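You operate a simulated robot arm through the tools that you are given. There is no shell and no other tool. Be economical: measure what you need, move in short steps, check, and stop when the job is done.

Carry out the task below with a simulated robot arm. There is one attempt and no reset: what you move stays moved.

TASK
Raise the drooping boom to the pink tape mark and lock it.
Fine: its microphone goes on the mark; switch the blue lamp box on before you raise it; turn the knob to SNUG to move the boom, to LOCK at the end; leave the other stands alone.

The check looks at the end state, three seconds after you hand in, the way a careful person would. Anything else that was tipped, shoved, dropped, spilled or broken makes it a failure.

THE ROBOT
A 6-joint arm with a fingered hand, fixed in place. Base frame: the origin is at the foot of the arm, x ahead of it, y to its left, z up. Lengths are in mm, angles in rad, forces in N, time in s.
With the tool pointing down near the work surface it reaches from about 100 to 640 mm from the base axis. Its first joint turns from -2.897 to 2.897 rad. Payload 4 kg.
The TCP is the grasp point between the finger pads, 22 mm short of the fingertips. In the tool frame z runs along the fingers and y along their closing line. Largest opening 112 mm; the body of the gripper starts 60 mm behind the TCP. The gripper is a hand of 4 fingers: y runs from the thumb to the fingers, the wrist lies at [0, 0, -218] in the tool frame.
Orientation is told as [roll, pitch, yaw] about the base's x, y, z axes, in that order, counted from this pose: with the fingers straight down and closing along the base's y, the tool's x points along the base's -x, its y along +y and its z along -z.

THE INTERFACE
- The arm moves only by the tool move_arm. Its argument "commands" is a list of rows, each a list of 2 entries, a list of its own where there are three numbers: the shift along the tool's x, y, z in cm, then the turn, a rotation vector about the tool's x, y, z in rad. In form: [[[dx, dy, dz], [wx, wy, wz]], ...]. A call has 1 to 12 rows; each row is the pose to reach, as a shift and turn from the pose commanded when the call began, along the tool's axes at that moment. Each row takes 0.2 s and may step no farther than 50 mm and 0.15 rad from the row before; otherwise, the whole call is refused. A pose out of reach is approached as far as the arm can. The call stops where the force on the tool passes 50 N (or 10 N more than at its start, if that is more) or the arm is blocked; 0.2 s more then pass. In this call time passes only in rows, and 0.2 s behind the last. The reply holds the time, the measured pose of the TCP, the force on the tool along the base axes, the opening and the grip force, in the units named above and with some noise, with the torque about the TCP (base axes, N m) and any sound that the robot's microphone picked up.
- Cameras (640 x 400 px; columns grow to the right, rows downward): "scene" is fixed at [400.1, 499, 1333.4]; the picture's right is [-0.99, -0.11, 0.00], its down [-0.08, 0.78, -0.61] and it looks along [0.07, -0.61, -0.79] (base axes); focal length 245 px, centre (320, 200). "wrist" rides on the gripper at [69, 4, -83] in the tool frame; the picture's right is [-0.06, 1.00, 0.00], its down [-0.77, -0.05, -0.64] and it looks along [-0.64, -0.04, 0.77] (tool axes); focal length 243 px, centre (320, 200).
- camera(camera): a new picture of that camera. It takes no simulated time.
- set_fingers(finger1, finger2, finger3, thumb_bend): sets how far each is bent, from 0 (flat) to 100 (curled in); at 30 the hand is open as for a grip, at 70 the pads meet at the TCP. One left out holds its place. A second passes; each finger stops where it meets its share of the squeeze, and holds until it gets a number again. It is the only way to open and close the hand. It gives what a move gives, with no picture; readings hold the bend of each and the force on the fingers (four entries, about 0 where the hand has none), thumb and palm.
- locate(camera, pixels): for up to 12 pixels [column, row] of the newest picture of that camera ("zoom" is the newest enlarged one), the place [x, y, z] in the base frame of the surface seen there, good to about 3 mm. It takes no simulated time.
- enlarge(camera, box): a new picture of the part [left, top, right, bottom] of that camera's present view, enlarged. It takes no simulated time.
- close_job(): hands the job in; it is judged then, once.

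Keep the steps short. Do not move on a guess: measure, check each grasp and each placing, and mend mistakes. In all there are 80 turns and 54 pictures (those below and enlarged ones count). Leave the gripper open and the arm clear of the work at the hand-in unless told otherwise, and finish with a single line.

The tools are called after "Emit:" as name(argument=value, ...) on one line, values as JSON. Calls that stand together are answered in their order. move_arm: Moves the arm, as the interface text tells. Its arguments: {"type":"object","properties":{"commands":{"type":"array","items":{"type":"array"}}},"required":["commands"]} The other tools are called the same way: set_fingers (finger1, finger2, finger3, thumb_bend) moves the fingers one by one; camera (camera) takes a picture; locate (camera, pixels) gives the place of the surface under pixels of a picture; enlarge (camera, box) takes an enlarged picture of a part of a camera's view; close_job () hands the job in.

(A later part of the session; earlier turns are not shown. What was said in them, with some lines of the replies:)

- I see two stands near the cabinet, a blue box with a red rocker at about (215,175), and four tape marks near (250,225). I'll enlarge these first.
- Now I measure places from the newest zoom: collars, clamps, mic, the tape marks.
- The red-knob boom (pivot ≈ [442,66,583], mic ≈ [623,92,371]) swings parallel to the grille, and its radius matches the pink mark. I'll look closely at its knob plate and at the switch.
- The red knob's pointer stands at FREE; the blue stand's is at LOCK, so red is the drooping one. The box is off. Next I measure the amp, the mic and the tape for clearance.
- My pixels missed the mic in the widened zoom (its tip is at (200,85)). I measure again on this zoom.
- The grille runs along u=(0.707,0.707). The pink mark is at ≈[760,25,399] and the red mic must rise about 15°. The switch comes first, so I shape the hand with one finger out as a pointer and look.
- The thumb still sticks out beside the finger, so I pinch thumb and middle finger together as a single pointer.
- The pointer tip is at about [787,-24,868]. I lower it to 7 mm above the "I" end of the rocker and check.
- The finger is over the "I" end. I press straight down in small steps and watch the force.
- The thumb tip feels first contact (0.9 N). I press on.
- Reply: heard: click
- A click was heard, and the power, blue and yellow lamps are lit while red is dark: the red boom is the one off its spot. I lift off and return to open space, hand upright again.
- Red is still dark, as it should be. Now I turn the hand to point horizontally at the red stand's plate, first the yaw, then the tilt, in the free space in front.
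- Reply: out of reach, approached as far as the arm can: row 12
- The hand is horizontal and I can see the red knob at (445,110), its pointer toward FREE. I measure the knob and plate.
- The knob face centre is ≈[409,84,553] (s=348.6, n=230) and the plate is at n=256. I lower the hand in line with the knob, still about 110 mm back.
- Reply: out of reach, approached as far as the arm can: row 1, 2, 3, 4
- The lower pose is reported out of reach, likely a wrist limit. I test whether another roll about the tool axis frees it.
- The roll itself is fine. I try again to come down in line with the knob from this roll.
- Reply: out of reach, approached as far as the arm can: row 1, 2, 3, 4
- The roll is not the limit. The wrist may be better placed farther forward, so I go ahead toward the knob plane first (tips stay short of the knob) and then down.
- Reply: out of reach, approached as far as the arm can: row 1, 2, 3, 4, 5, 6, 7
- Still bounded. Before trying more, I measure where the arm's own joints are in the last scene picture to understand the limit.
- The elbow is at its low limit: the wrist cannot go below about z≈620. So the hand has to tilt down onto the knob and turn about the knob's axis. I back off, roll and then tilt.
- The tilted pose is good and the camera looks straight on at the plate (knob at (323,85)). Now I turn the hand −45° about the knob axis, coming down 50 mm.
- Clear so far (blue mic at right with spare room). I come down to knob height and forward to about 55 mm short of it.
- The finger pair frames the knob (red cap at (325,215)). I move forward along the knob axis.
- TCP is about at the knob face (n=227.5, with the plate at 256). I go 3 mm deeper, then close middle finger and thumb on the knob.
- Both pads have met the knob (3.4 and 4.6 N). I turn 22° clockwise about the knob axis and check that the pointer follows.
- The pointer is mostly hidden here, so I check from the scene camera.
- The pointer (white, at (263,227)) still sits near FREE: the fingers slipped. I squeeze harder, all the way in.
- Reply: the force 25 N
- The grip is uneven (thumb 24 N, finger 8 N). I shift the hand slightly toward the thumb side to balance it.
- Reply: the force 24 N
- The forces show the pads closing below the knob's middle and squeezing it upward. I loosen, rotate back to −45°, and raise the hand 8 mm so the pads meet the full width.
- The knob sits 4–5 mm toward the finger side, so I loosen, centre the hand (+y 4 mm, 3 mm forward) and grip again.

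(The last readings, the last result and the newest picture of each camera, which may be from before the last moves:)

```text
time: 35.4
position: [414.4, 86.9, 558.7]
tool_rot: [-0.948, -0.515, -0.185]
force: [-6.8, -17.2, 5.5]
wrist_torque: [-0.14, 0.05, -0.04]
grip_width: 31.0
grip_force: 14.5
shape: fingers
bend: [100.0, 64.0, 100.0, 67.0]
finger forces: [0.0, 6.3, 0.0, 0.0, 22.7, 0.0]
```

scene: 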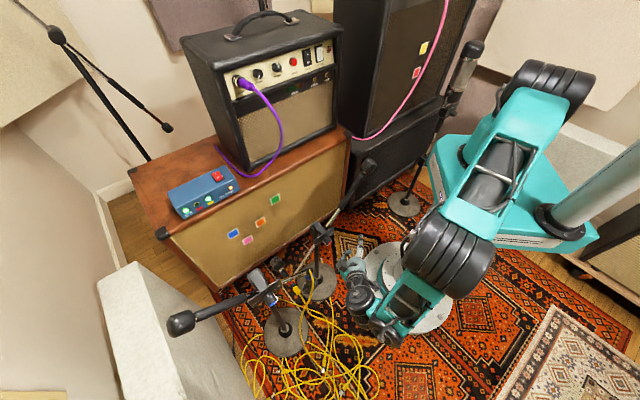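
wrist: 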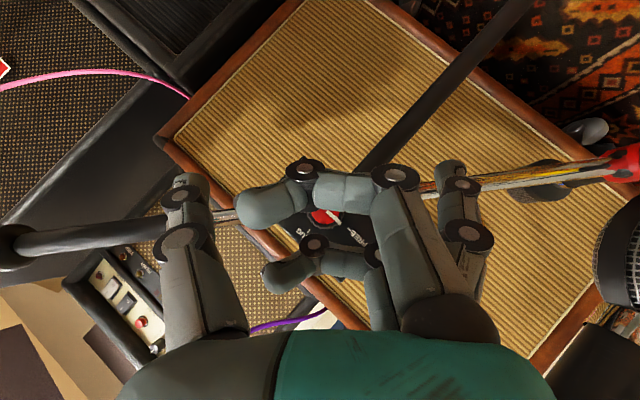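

The thumb's share of force is three times a single finger's, so beyond about 75 it only pushes sideways. I ease back to 75 for a balanced squeeze and turn 22° to test.

Emit:
set_fingers(finger2=80, thumb_bend=74)

Emit:
move_arm(commands=[[[0, 0, 0], [-0.094, 0, 0.091]], [[0, 0, 0], [-0.188, 0, 0.182]], [[0, 0, 0], [-0.282, 0, 0.273]]])

Emit:
enlarge(camera="scene", box=[305, 222, 351, 256])

```text
time: 36.4
position: [413.4, 89.3, 558.1]
tool_rot: [-0.948, -0.515, -0.185]
force: [-3.5, -6.2, -2.7]
wrist_torque: [-0.02, 0.05, -0.03]
grip_width: 31.5
grip_force: 8.9
shape: fingers
bend: [100.0, 63.0, 100.0, 67.0]
finger forces: [0.0, 8.3, 0.1, 0.0, 10.3, 0.0]
```

```text
time: 37.2
position: [414.8, 88.2, 557.1]
tool_rot: [-0.524, -0.699, -0.432]
force: [-6.5, -7.5, 4.6]
wrist_torque: [-0.11, 0.05, -0.12]
grip_width: 31.9
grip_force: 10.2
shape: fingers
bend: [100.0, 65.0, 100.0, 67.0]
finger forces: [0.0, 5.0, 0.0, 0.1, 14.8, 0.0]
```

```text
11.76 times, centred on (328, 239) of scene
```

zoom: 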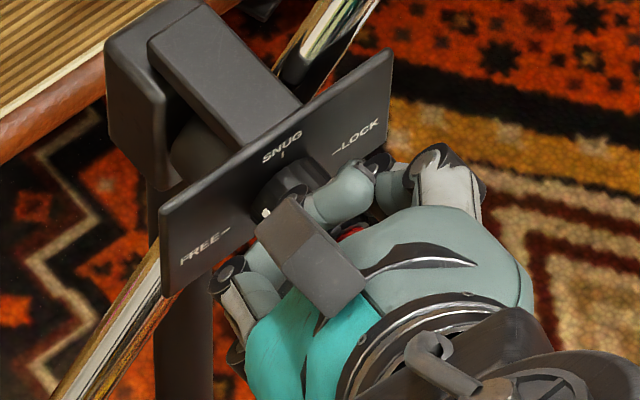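

The pointer has moved up (now at (266,212)), so the grip holds. I continue turning about the true knob axis, with the hand's offset corrected.

Emit:
move_arm(commands=[[[-0.033, -0.359, -0.034], [-0.094, 0, 0.091]], [[-0.02, -0.449, -0.021], [-0.188, 0, 0.182]], [[0, -0.536, 0], [-0.282, 0, 0.273]], [[0.029, -0.618, 0.029], [-0.376, 0, 0.365]], [[0.064, -0.694, 0.066], [-0.47, 0, 0.456]]])

Emit:
enlarge(camera="wrist", box=[170, 130, 500, 310])

```text
time: 38.4
position: [409.0, 83.7, 556.9]
tool_rot: [0.361, -0.736, -1.034]
force: [-4.8, -1.1, -2.5]
wrist_torque: [-0.03, 0.08, -0.01]
grip_width: 31.2
grip_force: 9.1
shape: fingers
bend: [100.0, 65.0, 100.0, 67.0]
finger forces: [0.0, 7.4, 0.0, 0.1, 11.8, 0.1]
```

```text
1.94 times, centred on (335, 220) of wrist
```

zoom: 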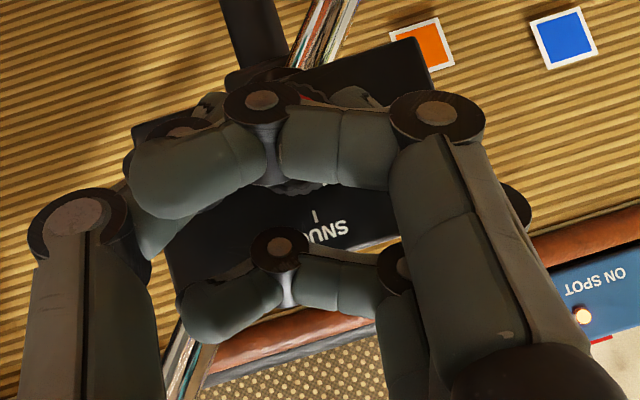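

Forces are balanced. I turn another 30° toward +45° and then look.

Emit:
move_arm(commands=[[[0.004, -0.091, 0.004], [-0.094, 0, 0.091]], [[0.017, -0.181, 0.017], [-0.188, 0, 0.182]], [[0.037, -0.268, 0.038], [-0.282, 0, 0.273]], [[0.065, -0.35, 0.067], [-0.376, 0, 0.365]]])

Emit:
enlarge(camera="scene", box=[305, 222, 351, 256])

```text
time: 39.4
position: [408.0, 80.8, 557.7]
tool_rot: [0.951, -0.513, -1.386]
force: [-3.6, 1.5, -7.1]
wrist_torque: [0.03, 0.13, -0.01]
grip_width: 31.3
grip_force: 10.2
shape: fingers
bend: [100.0, 64.0, 100.0, 67.0]
finger forces: [0.1, 6.9, 0.0, 0.1, 13.4, 0.1]
```

```text
11.76 times, centred on (328, 239) of scene
```

zoom: 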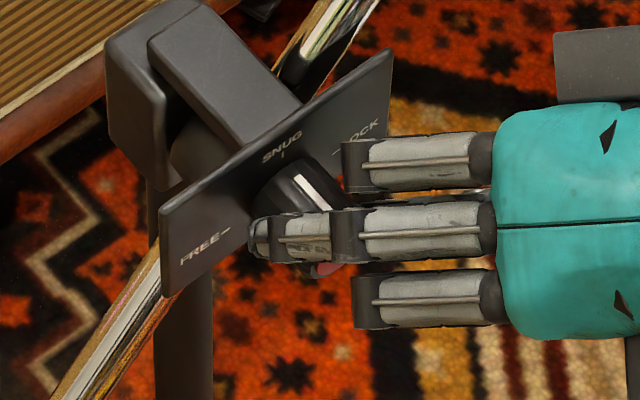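

The pointer line now lies on the knob's upper side near SNUG. I release, back away along the axis and look straight on.

Emit:
set_fingers(finger2=35, thumb_bend=35)

Emit:
move_arm(commands=[[[1.8, 0, -1.74], [0, 0, 0]], [[3.6, 0, -3.48], [0, 0, 0]], [[5.4, 0, -5.2], [0, 0, 0]], [[7.2, 0, -6.96], [0, 0, 0]]])

Emit:
enlarge(camera="wrist", box=[200, 20, 460, 190])

Emit:
enlarge(camera="scene", box=[305, 222, 351, 256])

```text
time: 40.4
position: [409.2, 81.5, 557.4]
tool_rot: [0.948, -0.515, -1.388]
force: [-0.2, -0.1, 0.2]
wrist_torque: [0.03, -0.01, 0.01]
grip_width: 45.7
grip_force: 0.0
shape: fingers
bend: [100.0, 35.0, 100.0, 35.0]
finger forces: [0.0, 0.0, 0.1, 0.1, 0.0, 0.0]
```

```text
time: 41.4
position: [336.7, 151.4, 558.7]
tool_rot: [0.949, -0.515, -1.39]
force: [0.1, -0.3, -0.5]
wrist_torque: [-0.01, 0.0, -0.01]
grip_width: 45.6
grip_force: 0.0
shape: fingers
bend: [100.0, 35.0, 100.0, 35.0]
finger forces: [0.0, 0.0, 0.0, 0.0, 0.0, 0.0]
```

```text
2.35 times, centred on (330, 105) of wrist
```

zoom: 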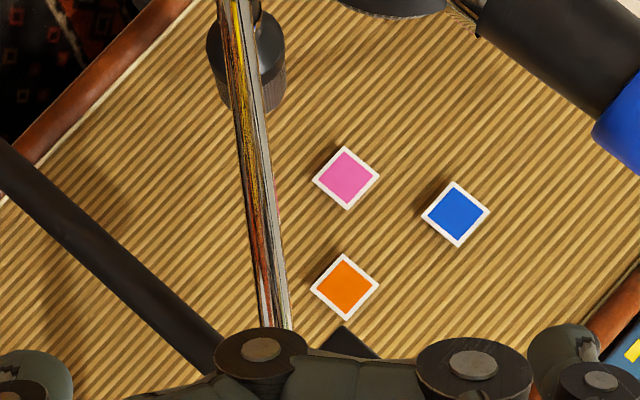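

```text
11.76 times, centred on (328, 239) of scene
```

zoom: 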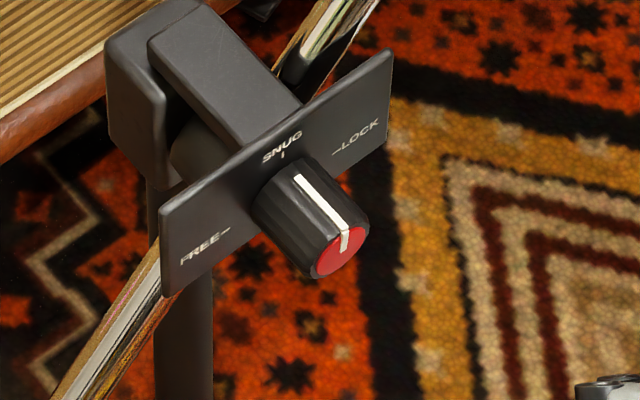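

The pointer on the cap stands straight up at SNUG. Next I raise the boom by pressing its upper arm down and back with the closed fingertips, which lifts the mic end. First I rise and untwist the hand.

Emit:
move_arm(commands=[[[-0.82, 1.18, -0.85], [0.094, 0, -0.091]], [[-1.64, 2.36, -1.7], [0.188, 0, -0.182]], [[-2.46, 3.53, -2.54], [0.282, 0, -0.273]], [[-3.28, 4.71, -3.4], [0.376, 0, -0.364]], [[-4.1, 5.89, -4.2], [0.47, 0, -0.455]], [[-4.92, 7.07, -5.08], [0.564, 0, -0.546]]])

Emit:
move_arm(commands=[[[-2.1, 0, -2.15], [0, 0.128, 0]], [[-4.2, 0, -4.3], [0, 0.257, 0]], [[-6.3, 0, -6.5], [0, 0.385, 0]], [[-8.4, 0, -8.6], [0, 0.513, 0]], [[-10.5, 0, -10.8], [0, 0.642, 0]], [[-11.6, 0, -11.9], [0, 0.77, 0]]])

Emit:
set_fingers(finger1=70, finger2=70, finger3=70, thumb_bend=70)

```text
time: 42.8
position: [336.8, 152.2, 655.9]
tool_rot: [-0.002, -0.768, -0.786]
force: [0.9, -0.2, 0.4]
wrist_torque: [0.05, 0.01, 0.0]
grip_width: 45.6
grip_force: 0.0
shape: fingers
bend: [100.0, 35.0, 100.0, 35.0]
finger forces: [0.0, 0.1, 0.0, 0.1, 0.0, 0.1]
```

```text
time: 44.2
position: [336.7, 153.0, 821.9]
tool_rot: [0.001, 0.001, -0.787]
force: [0.6, -0.3, -0.3]
wrist_torque: [-0.01, 0.02, -0.01]
grip_width: 45.5
grip_force: 0.1
shape: fingers
bend: [100.0, 35.0, 100.0, 35.0]
finger forces: [0.1, 0.1, 0.0, 0.1, 0.0, 0.0]
```

```text
time: 45.2
position: [337.2, 152.1, 820.8]
tool_rot: [0.001, 0.0, -0.788]
force: [-0.7, 0.3, 0.0]
wrist_torque: [-0.01, 0.0, 0.03]
grip_width: 9.3
grip_force: 0.1
shape: fingers
bend: [70.0, 70.0, 70.0, 70.0]
finger forces: [0.0, 0.0, 0.0, 0.0, 0.1, 0.1]
```

Hand upright and fist closed. I tilt it 46° and bring the fingertips to 25 mm off the upper boom (target tip ≈ s 254, n 271, z 699).

Emit:
move_arm(commands=[[[-2.3, -1.2, 1.5], [0.133, 0, 0]], [[-4.7, -2.5, 3.3], [0.267, 0, 0]], [[-7, -3.8, 5.2], [0.4, 0, 0]], [[-9.3, -5.1, 7.1], [0.533, 0, 0]], [[-11.7, -6.4, 9], [0.667, 0, 0]], [[-14.0, -7.6, 10.7], [0.8, 0, 0]]])

Emit:
camera(camera="wrist")

Emit:
enlarge(camera="scene", box=[290, 130, 430, 260])

```text
time: 46.6
position: [385.6, -2.8, 715.5]
tool_rot: [-0.8, 0.001, -0.786]
force: [-0.6, -0.8, 0.1]
wrist_torque: [0.04, -0.01, -0.03]
grip_width: 9.2
grip_force: 0.0
shape: fingers
bend: [70.0, 70.0, 70.0, 70.0]
finger forces: [0.0, 0.0, 0.0, 0.0, 0.1, 0.0]
```

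```text
14 pictures are left
```

wrist: 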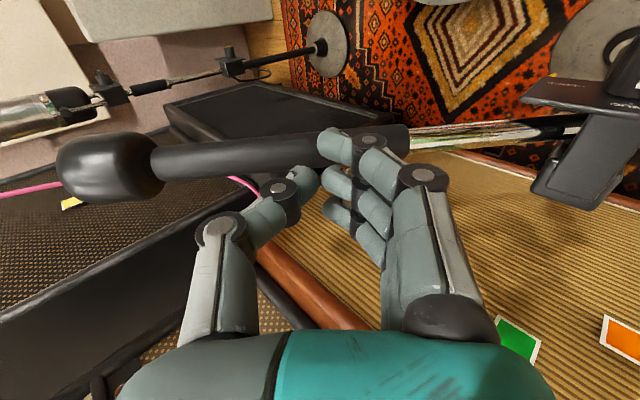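

```text
3.08 times, centred on (360, 195) of scene
```

zoom: 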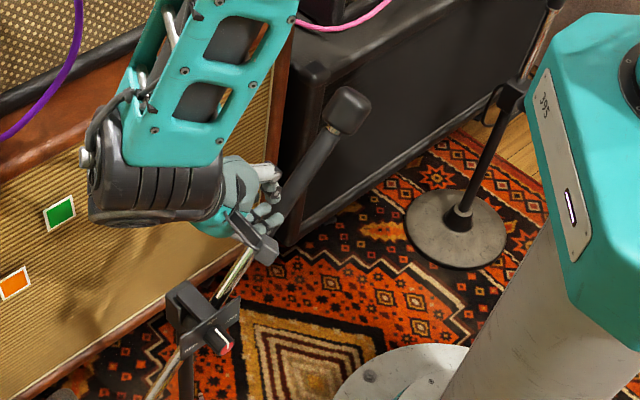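

The fingertips are above the black sleeve of the upper boom. I read exact boom places from this picture.

Emit:
locate(camera="wrist", pixels=[[250, 160], [200, 162], [390, 142], [300, 155], [460, 137], [110, 165], [335, 140], [372, 140], [250, 178], [250, 145]])

```text
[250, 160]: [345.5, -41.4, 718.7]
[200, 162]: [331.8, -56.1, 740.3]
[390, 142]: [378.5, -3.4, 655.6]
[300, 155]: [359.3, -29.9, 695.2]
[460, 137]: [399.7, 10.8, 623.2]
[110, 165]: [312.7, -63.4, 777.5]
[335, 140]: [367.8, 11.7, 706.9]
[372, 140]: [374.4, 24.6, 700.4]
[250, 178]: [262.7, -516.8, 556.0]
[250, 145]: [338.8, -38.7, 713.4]
```

The boom axis is ~20 mm from the tips, and the line is centred (n≈274). Pressing straight along the fingers is the right direction. I advance in small rows and watch the force.

Emit:
move_arm(commands=[[[0, 0, 0.5], [0, 0, 0]], [[0, 0, 0.9], [0, 0, 0]], [[0, 0, 1.2], [0, 0, 0]], [[0, 0, 1.5], [0, 0, 0]]])

Emit:
move_arm(commands=[[[0, 0, 0.3], [0, 0, 0]], [[0, 0, 0.6], [0, 0, 0]], [[0, 0, 0.9], [0, 0, 0]]])

```text
time: 47.6
position: [375.6, -8.3, 704.6]
tool_rot: [-0.799, 0.001, -0.789]
force: [-0.4, 0.7, -0.2]
wrist_torque: [0.04, -0.02, 0.0]
grip_width: 9.5
grip_force: 0.0
shape: fingers
bend: [70.0, 70.0, 70.0, 70.0]
finger forces: [0.0, 0.1, 0.0, 0.1, 0.1, 0.0]
```

```text
time: 48.4
position: [371.2, -13.4, 698.5]
tool_rot: [-0.8, 0.0, -0.788]
force: [0.8, 2.2, 3.8]
wrist_torque: [-0.07, 0.03, -0.01]
grip_width: 9.0
grip_force: 2.4
shape: fingers
bend: [70.0, 70.0, 70.0, 70.0]
finger forces: [0.0, 0.1, 0.1, 0.0, 4.5, 0.0]
```

The thumb tip now touches the boom with about 4.5 N. I advance 15 mm more.

Emit:
move_arm(commands=[[[0, 0, 0.4], [0, 0, 0]], [[0, 0, 0.8], [0, 0, 0]], [[0, 0, 1.2], [0, 0, 0]], [[0, 0, 1.5], [0, 0, 0]]])

Emit:
enlarge(camera="scene", box=[170, 170, 330, 290])

```text
time: 49.4
position: [361.1, -20.9, 688.6]
tool_rot: [-0.8, 0.001, -0.787]
force: [2.7, 2.9, 3.1]
wrist_torque: [-0.03, -0.02, 0.01]
grip_width: 9.2
grip_force: 2.6
shape: fingers
bend: [70.0, 70.0, 70.0, 70.0]
finger forces: [0.0, 1.8, 0.0, 0.1, 3.4, 0.0]
```

```text
3.33 times, centred on (250, 230) of scene
```

zoom: 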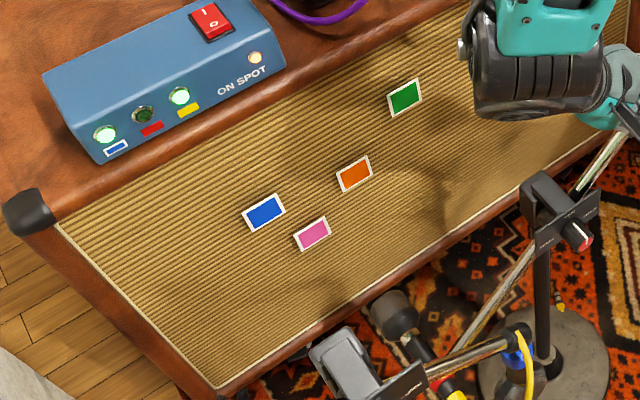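

The mic is rising and the force stays low. I read the mic's place from this picture.

Emit:
locate(camera="zoom", pixels=[[395, 312], [385, 310], [405, 325], [417, 345], [425, 355], [312, 233], [490, 300], [410, 300]])

```text
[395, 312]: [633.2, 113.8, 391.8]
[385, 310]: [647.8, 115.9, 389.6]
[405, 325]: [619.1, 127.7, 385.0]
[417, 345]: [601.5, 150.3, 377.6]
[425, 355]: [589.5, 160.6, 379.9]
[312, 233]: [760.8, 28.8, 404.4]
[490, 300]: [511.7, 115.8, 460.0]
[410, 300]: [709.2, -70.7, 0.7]
```

The mic has turned about 6° with about 9–10° to go (≈30 mm at the hand). I advance another 20 mm.

Emit:
move_arm(commands=[[[0, 0, 0.4], [0, 0, 0]], [[0, 0, 0.8], [0, 0, 0]], [[0, 0, 1.2], [0, 0, 0]], [[0, 0, 1.6], [0, 0, 0]], [[0, 0, 2.0], [0, 0, 0]]])

Emit:
enlarge(camera="scene", box=[170, 170, 330, 290])

Emit:
locate(camera="zoom", pixels=[[380, 300], [390, 310], [400, 320], [405, 330], [412, 340], [417, 345], [422, 350], [430, 345], [370, 290], [375, 305], [312, 233], [385, 290]])

```text
time: 50.6
position: [352.5, -31.2, 674.0]
tool_rot: [-0.8, 0.0, -0.786]
force: [2.6, 3.9, 3.4]
wrist_torque: [0.0, -0.02, 0.02]
grip_width: 9.2
grip_force: 2.2
shape: fingers
bend: [70.0, 71.0, 70.0, 70.0]
finger forces: [0.0, 5.3, 0.1, 0.0, 0.0, 0.0]
```

```text
3.33 times, centred on (250, 230) of scene
```

zoom: 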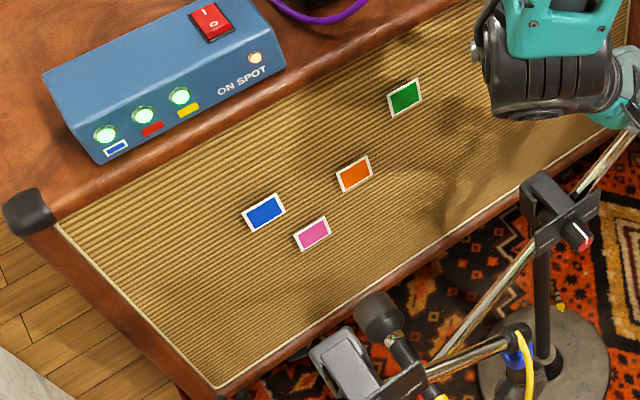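

```text
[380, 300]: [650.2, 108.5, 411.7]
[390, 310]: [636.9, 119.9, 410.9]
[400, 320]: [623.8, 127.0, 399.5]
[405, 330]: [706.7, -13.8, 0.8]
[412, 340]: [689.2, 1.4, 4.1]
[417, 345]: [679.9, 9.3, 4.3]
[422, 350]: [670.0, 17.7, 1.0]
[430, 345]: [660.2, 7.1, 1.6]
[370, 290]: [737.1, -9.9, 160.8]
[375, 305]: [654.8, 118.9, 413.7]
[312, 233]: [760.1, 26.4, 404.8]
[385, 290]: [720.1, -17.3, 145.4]
```

The red ON SPOT lamp is lit now. I check how well centred the mic is, reading points along its body.

Emit:
locate(camera="zoom", pixels=[[396, 340], [400, 347], [404, 352], [408, 358], [414, 366], [420, 374], [365, 312], [375, 320], [390, 325], [298, 243], [328, 224], [314, 250]])

```text
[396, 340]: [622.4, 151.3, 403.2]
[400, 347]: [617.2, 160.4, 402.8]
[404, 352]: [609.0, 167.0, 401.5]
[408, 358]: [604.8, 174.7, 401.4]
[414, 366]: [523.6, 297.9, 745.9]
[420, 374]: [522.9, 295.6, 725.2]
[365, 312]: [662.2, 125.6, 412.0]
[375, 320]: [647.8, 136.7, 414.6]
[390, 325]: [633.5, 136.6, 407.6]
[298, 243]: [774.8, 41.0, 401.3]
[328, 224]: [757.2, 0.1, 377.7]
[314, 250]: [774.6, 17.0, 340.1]
```

The mic axis is at ≈(s 549, z 391) and the pink mark at ≈(s 556, z 403), so ~3° short of centre. I advance 9 mm more and recheck.

Emit:
move_arm(commands=[[[0, 0, 0.3], [0, 0, 0]], [[0, 0, 0.6], [0, 0, 0]], [[0, 0, 0.9], [0, 0, 0]]])

Emit:
enlarge(camera="scene", box=[170, 170, 330, 290])

Emit:
locate(camera="zoom", pixels=[[385, 335], [390, 342], [394, 347], [398, 352], [402, 358], [380, 325], [370, 315], [362, 305], [378, 330], [400, 348], [312, 233], [388, 338]])

```text
time: 51.4
position: [346.1, -36.5, 668.4]
tool_rot: [-0.8, 0.001, -0.788]
force: [2.5, 4.6, 3.7]
wrist_torque: [0.07, -0.02, -0.01]
grip_width: 9.2
grip_force: 2.5
shape: fingers
bend: [70.0, 71.0, 70.0, 70.0]
finger forces: [0.0, 5.6, 0.0, 0.1, 0.1, 0.1]
```

```text
3.33 times, centred on (250, 230) of scene
```

zoom: 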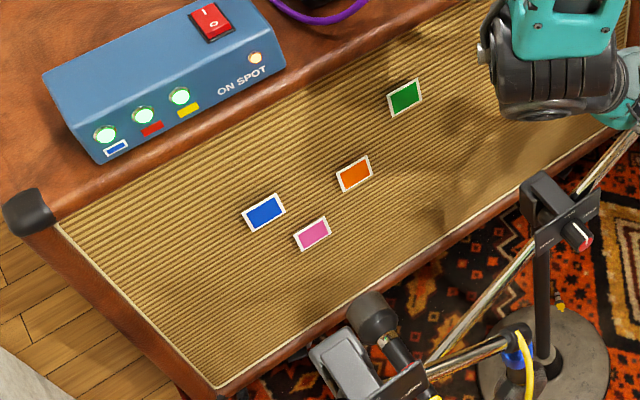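

```text
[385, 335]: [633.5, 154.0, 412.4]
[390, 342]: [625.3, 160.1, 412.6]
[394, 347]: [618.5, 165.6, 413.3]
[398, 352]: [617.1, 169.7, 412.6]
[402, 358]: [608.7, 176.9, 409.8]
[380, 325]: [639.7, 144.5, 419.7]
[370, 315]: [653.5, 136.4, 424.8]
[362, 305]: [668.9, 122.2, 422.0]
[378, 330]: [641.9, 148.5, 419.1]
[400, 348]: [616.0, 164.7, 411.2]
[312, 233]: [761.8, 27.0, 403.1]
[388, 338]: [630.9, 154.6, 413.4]
```

The mic axis is now at (s 555, z 401) against the mark at (s 557, z 403), with the lamp lit. I withdraw along the fingers and go back to the front to fetch the knob again.

Emit:
move_arm(commands=[[[0, 0, -3], [0, 0, 0]], [[0, 0, -6], [0, 0, 0]], [[1.5, 0, -8.5], [-0.1, 0, 0]], [[4, -0.3, -10.5], [-0.23, 0, 0]], [[6.5, -0.7, -12.8], [-0.37, 0, 0]], [[9, -1.2, -15.2], [-0.51, 0, 0]], [[11.5, -1.7, -17.6], [-0.65, 0, 0]], [[14, -2.1, -19.8], [-0.8, 0, 0]]])

Emit:
set_fingers(finger1=100, finger2=30, finger3=100, thumb_bend=30)

Emit:
move_arm(commands=[[[0, 0, 2.67], [0, -0.128, 0]], [[0, 0, 5.33], [0, -0.257, 0]], [[0, 0, 8], [0, -0.385, 0]], [[0, 0, 10.67], [0, -0.513, 0]], [[0, 0, 13.33], [0, -0.642, 0]], [[0, 0, 16], [0, -0.77, 0]]])

```text
time: 53.2
position: [338.0, 151.3, 820.9]
tool_rot: [0.004, -0.001, -0.789]
force: [0.0, -1.0, -0.3]
wrist_torque: [-0.01, 0.0, -0.01]
grip_width: 9.3
grip_force: 0.0
shape: fingers
bend: [70.0, 70.0, 70.0, 70.0]
finger forces: [0.0, 0.0, 0.0, 0.0, 0.0, 0.1]
```

```text
time: 54.2
position: [338.1, 149.4, 821.0]
tool_rot: [0.001, 0.0, -0.787]
force: [-0.1, -0.3, 0.5]
wrist_torque: [-0.01, -0.01, -0.03]
grip_width: 48.6
grip_force: 0.1
shape: fingers
bend: [100.0, 30.0, 100.0, 30.0]
finger forces: [0.1, 0.1, 0.1, 0.1, 0.0, 0.0]
```

```text
time: 55.6
position: [339.7, 152.9, 661.3]
tool_rot: [0.004, -0.772, -0.789]
force: [0.7, 0.2, 0.3]
wrist_torque: [0.01, -0.01, 0.03]
grip_width: 48.6
grip_force: 0.1
shape: fingers
bend: [100.0, 30.0, 100.0, 30.0]
finger forces: [0.0, 0.0, 0.0, 0.0, 0.1, 0.1]
```

I take a straight-on look at the plate and pointer from here.

Emit:
enlarge(camera="wrist", box=[230, 40, 430, 165])

Emit:
locate(camera="zoom", pixels=[[300, 150], [295, 140], [305, 160], [290, 150], [310, 150], [250, 230], [400, 230]])

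```text
3.20 times, centred on (330, 102) of wrist
```

zoom: 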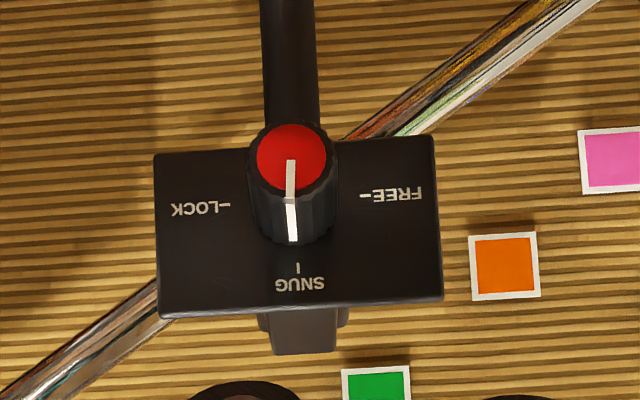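

```text
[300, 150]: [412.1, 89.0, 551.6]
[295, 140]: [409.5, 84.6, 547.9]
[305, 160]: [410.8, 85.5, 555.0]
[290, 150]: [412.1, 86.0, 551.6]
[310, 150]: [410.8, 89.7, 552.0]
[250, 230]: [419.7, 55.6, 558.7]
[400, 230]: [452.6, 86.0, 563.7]
```

The pointer is exactly at SNUG and the knob centre is [411,86,553]. I turn the hand to −45° again and go to the pre-grasp in front of the knob.

Emit:
move_arm(commands=[[[0.58, 0, 0.6], [0.094, 0, -0.091]], [[1.16, 0, 1.2], [0.188, 0, -0.182]], [[1.74, 0, 1.8], [0.282, 0, -0.273]], [[2.32, 0, 2.4], [0.376, 0, -0.364]], [[2.9, 0, 3.0], [0.47, 0, -0.455]], [[3.48, 0, 3.59], [0.564, 0, -0.546]]])

Emit:
move_arm(commands=[[[-0.3, 1.4, 1.74], [0, 0, 0]], [[-0.6, 2.8, 3.5], [0, 0, 0]], [[-0.92, 4.24, 5.22], [0, 0, 0]]])

```text
time: 57.0
position: [339.0, 152.2, 611.0]
tool_rot: [-0.948, -0.515, -0.187]
force: [-0.4, -0.2, 0.6]
wrist_torque: [0.0, 0.0, 0.02]
grip_width: 48.4
grip_force: 0.2
shape: fingers
bend: [100.0, 30.0, 100.0, 30.0]
finger forces: [0.1, 0.0, 0.0, 0.1, 0.1, 0.0]
```

```text
time: 57.8
position: [375.9, 129.9, 557.7]
tool_rot: [-0.949, -0.515, -0.186]
force: [-0.1, 0.3, -0.3]
wrist_torque: [0.03, -0.04, 0.01]
grip_width: 48.7
grip_force: 0.0
shape: fingers
bend: [100.0, 30.0, 100.0, 30.0]
finger forces: [0.1, 0.0, 0.1, 0.0, 0.1, 0.0]
```

I advance along the axis and grip (finger 80, thumb 74, which held last time).

Emit:
move_arm(commands=[[[-1.35, 0, 1.33], [0, 0, 0]], [[-2.7, 0, 2.67], [0, 0, 0]], [[-4.06, 0.02, 4.0], [0, 0, 0]]])

Emit:
set_fingers(finger2=80, thumb_bend=74)

```text
time: 58.6
position: [417.7, 88.9, 559.4]
tool_rot: [-0.946, -0.518, -0.187]
force: [0.5, -0.2, 0.2]
wrist_torque: [0.01, -0.03, -0.02]
grip_width: 48.4
grip_force: 0.1
shape: fingers
bend: [100.0, 30.0, 100.0, 30.0]
finger forces: [0.1, 0.1, 0.1, 0.0, 0.1, 0.1]
```

```text
time: 59.6
position: [417.0, 87.8, 561.5]
tool_rot: [-0.948, -0.516, -0.186]
force: [-0.6, -6.1, 2.2]
wrist_torque: [-0.03, 0.02, 0.01]
grip_width: 31.9
grip_force: 8.4
shape: fingers
bend: [100.0, 63.0, 100.0, 66.0]
finger forces: [0.0, 6.3, 0.0, 0.0, 11.5, 0.0]
```

A good grip. I turn 45° toward LOCK about the knob axis, then check the force.

Emit:
move_arm(commands=[[[0.005, -0.105, 0.005], [-0.094, 0, 0.091]], [[0.019, -0.207, 0.02], [-0.188, 0, 0.182]], [[0.042, -0.306, 0.044], [-0.282, 0, 0.273]], [[0.075, -0.4, 0.077], [-0.376, 0, 0.365]], [[0.115, -0.487, 0.119], [-0.47, 0, 0.456]], [[0.163, -0.566, 0.168], [-0.564, 0, 0.546]]])

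```text
time: 61.0
position: [410.7, 85.4, 562.5]
tool_rot: [0.004, -0.771, -0.791]
force: [-1.5, -8.3, 3.1]
wrist_torque: [-0.16, -0.01, -0.05]
grip_width: 31.6
grip_force: 9.4
shape: fingers
bend: [100.0, 63.0, 100.0, 67.0]
finger forces: [0.1, 6.1, 0.0, 0.0, 13.1, 0.0]
```

The knob is resisting by about 0.1 Nm, so it is turning with the hand. I turn the remaining 45°.

Emit:
move_arm(commands=[[[0.005, -0.105, 0.005], [-0.094, 0, 0.091]], [[0.019, -0.207, 0.02], [-0.188, 0, 0.182]], [[0.042, -0.306, 0.044], [-0.282, 0, 0.273]], [[0.075, -0.4, 0.077], [-0.376, 0, 0.365]], [[0.115, -0.487, 0.119], [-0.47, 0, 0.456]], [[0.163, -0.566, 0.168], [-0.564, 0, 0.546]]])

Emit:
enlarge(camera="scene", box=[305, 222, 351, 256])

```text
time: 62.4
position: [408.0, 79.5, 557.8]
tool_rot: [0.946, -0.513, -1.387]
force: [-8.2, -8.2, -3.4]
wrist_torque: [-0.08, 0.2, -0.11]
grip_width: 31.7
grip_force: 9.7
shape: fingers
bend: [100.0, 64.0, 100.0, 67.0]
finger forces: [0.1, 5.9, 0.1, 0.1, 13.9, 0.0]
```

```text
11.76 times, centred on (328, 239) of scene
```

zoom: 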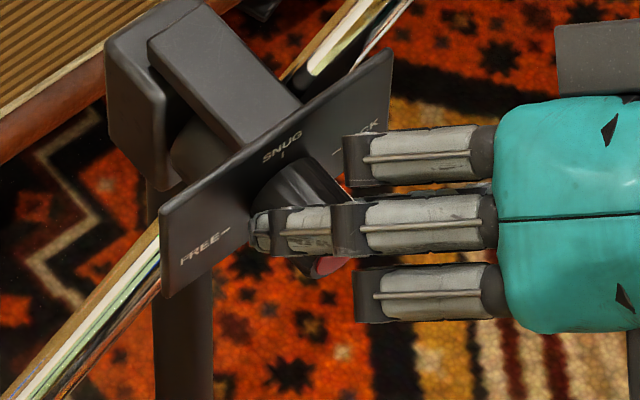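

The pointer has left the top. I release, back off and look.

Emit:
set_fingers(finger2=35, thumb_bend=35)

Emit:
move_arm(commands=[[[1.8, 0, -1.74], [0, 0, 0]], [[3.6, 0, -3.48], [0, 0, 0]], [[5.4, 0, -5.2], [0, 0, 0]], [[7.2, 0, -6.96], [0, 0, 0]]])

Emit:
enlarge(camera="scene", box=[305, 222, 351, 256])

```text
time: 63.4
position: [407.2, 79.6, 558.6]
tool_rot: [0.95, -0.515, -1.388]
force: [0.0, -0.6, 0.4]
wrist_torque: [0.04, 0.0, 0.03]
grip_width: 45.6
grip_force: 0.1
shape: fingers
bend: [100.0, 35.0, 100.0, 35.0]
finger forces: [0.0, 0.0, 0.0, 0.1, 0.0, 0.1]
```

```text
time: 64.4
position: [334.9, 150.0, 559.2]
tool_rot: [0.951, -0.515, -1.389]
force: [-0.7, 0.4, 0.3]
wrist_torque: [0.02, 0.0, 0.03]
grip_width: 45.8
grip_force: 0.1
shape: fingers
bend: [100.0, 35.0, 100.0, 35.0]
finger forces: [0.0, 0.0, 0.1, 0.0, 0.0, 0.0]
```

```text
11.76 times, centred on (328, 239) of scene
```

zoom: 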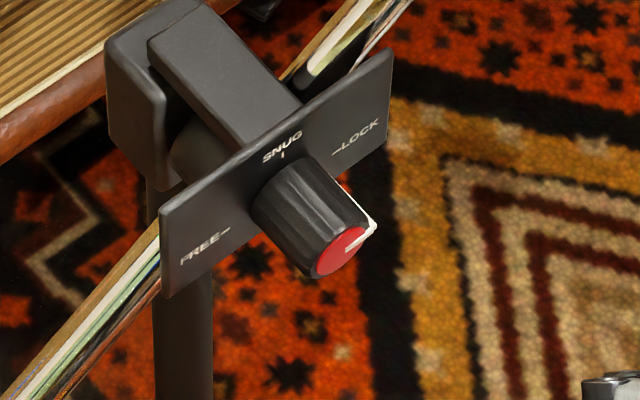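

The pointer lies toward LOCK along the plate's horizontal. I untwist and rise, then confirm straight on.

Emit:
move_arm(commands=[[[-0.82, 1.18, -0.85], [0.094, 0, -0.091]], [[-1.64, 2.36, -1.7], [0.188, 0, -0.182]], [[-2.46, 3.53, -2.54], [0.282, 0, -0.273]], [[-3.28, 4.71, -3.4], [0.376, 0, -0.364]], [[-4.1, 5.89, -4.2], [0.47, 0, -0.455]], [[-4.92, 7.07, -5.08], [0.564, 0, -0.546]]])

Emit:
enlarge(camera="wrist", box=[230, 40, 430, 165])

Emit:
enlarge(camera="scene", box=[170, 170, 330, 290])

Emit:
locate(camera="zoom", pixels=[[385, 335], [390, 342], [394, 347], [398, 352], [370, 315], [312, 233]])

```text
time: 65.8
position: [337.0, 151.6, 659.5]
tool_rot: [-0.002, -0.769, -0.786]
force: [0.7, 0.0, 0.3]
wrist_torque: [0.0, 0.0, -0.01]
grip_width: 45.9
grip_force: 0.0
shape: fingers
bend: [100.0, 35.0, 100.0, 35.0]
finger forces: [0.0, 0.0, 0.1, 0.1, 0.0, 0.1]
```

```text
3.20 times, centred on (330, 102) of wrist
```

zoom: 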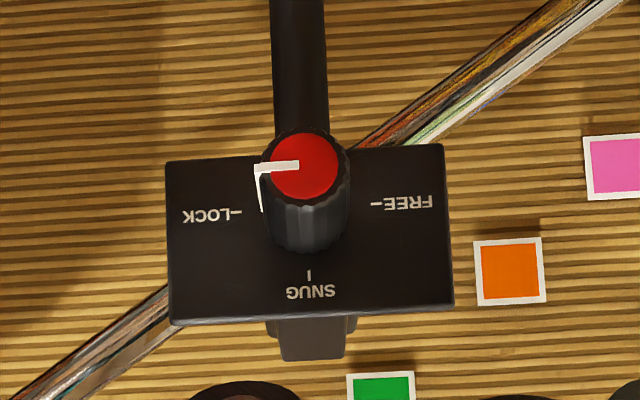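

```text
3.33 times, centred on (250, 230) of scene
```

zoom: 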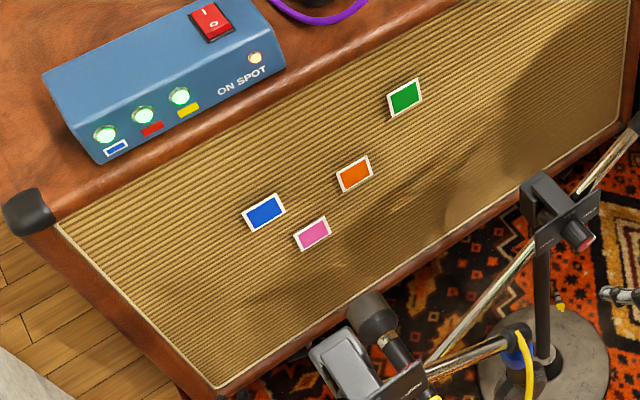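

```text
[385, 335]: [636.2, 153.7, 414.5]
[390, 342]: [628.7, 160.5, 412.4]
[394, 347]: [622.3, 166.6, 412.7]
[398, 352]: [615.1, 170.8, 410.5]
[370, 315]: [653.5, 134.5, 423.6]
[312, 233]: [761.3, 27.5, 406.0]
```

The pointer is at LOCK, all three lamps are lit and the mic is on the mark. I open the hand and raise it clear.

Emit:
move_arm(commands=[[[-2.1, 0, -2.15], [0, 0.128, 0]], [[-4.2, 0, -4.3], [0, 0.257, 0]], [[-6.3, 0, -6.5], [0, 0.385, 0]], [[-8.4, 0, -8.6], [0, 0.513, 0]], [[-10.5, 0, -10.8], [0, 0.642, 0]], [[-13, 0, -13.3], [0, 0.77, 0]]])

Emit:
set_fingers(finger1=30, finger2=30, finger3=30, thumb_bend=30)

Emit:
camera(camera="scene")

```text
time: 67.2
position: [340.1, 150.4, 843.5]
tool_rot: [0.001, 0.003, -0.785]
force: [-0.3, -0.7, 0.0]
wrist_torque: [-0.01, -0.03, -0.03]
grip_width: 45.5
grip_force: 0.1
shape: fingers
bend: [100.0, 35.0, 100.0, 35.0]
finger forces: [0.1, 0.0, 0.0, 0.0, 0.0, 0.0]
```

```text
time: 68.2
position: [340.2, 150.9, 842.7]
tool_rot: [0.002, -0.001, -0.788]
force: [-0.9, 0.0, 0.0]
wrist_torque: [-0.02, -0.01, 0.0]
grip_width: 112.8
grip_force: 0.0
shape: fingers
bend: [30.0, 30.0, 30.0, 30.0]
finger forces: [0.0, 0.1, 0.0, 0.0, 0.0, 0.0]
```

```text
4 pictures are left
```

scene: 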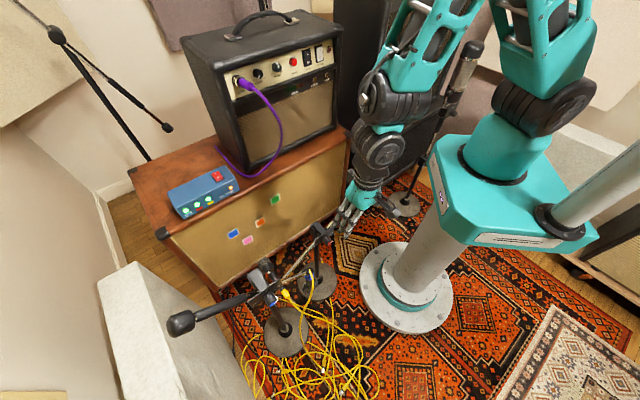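

Everything stands as it did, the lamps are on, and the arm is clear with the hand open. I hand in.

Emit:
close_job()

```text
The job is handed in.
```

The lamp box was switched on first, then the red-knob boom was raised at SNUG until its microphone sat on the pink mark (red ON SPOT lamp lit), and the knob is now at LOCK with the other stands untouched.
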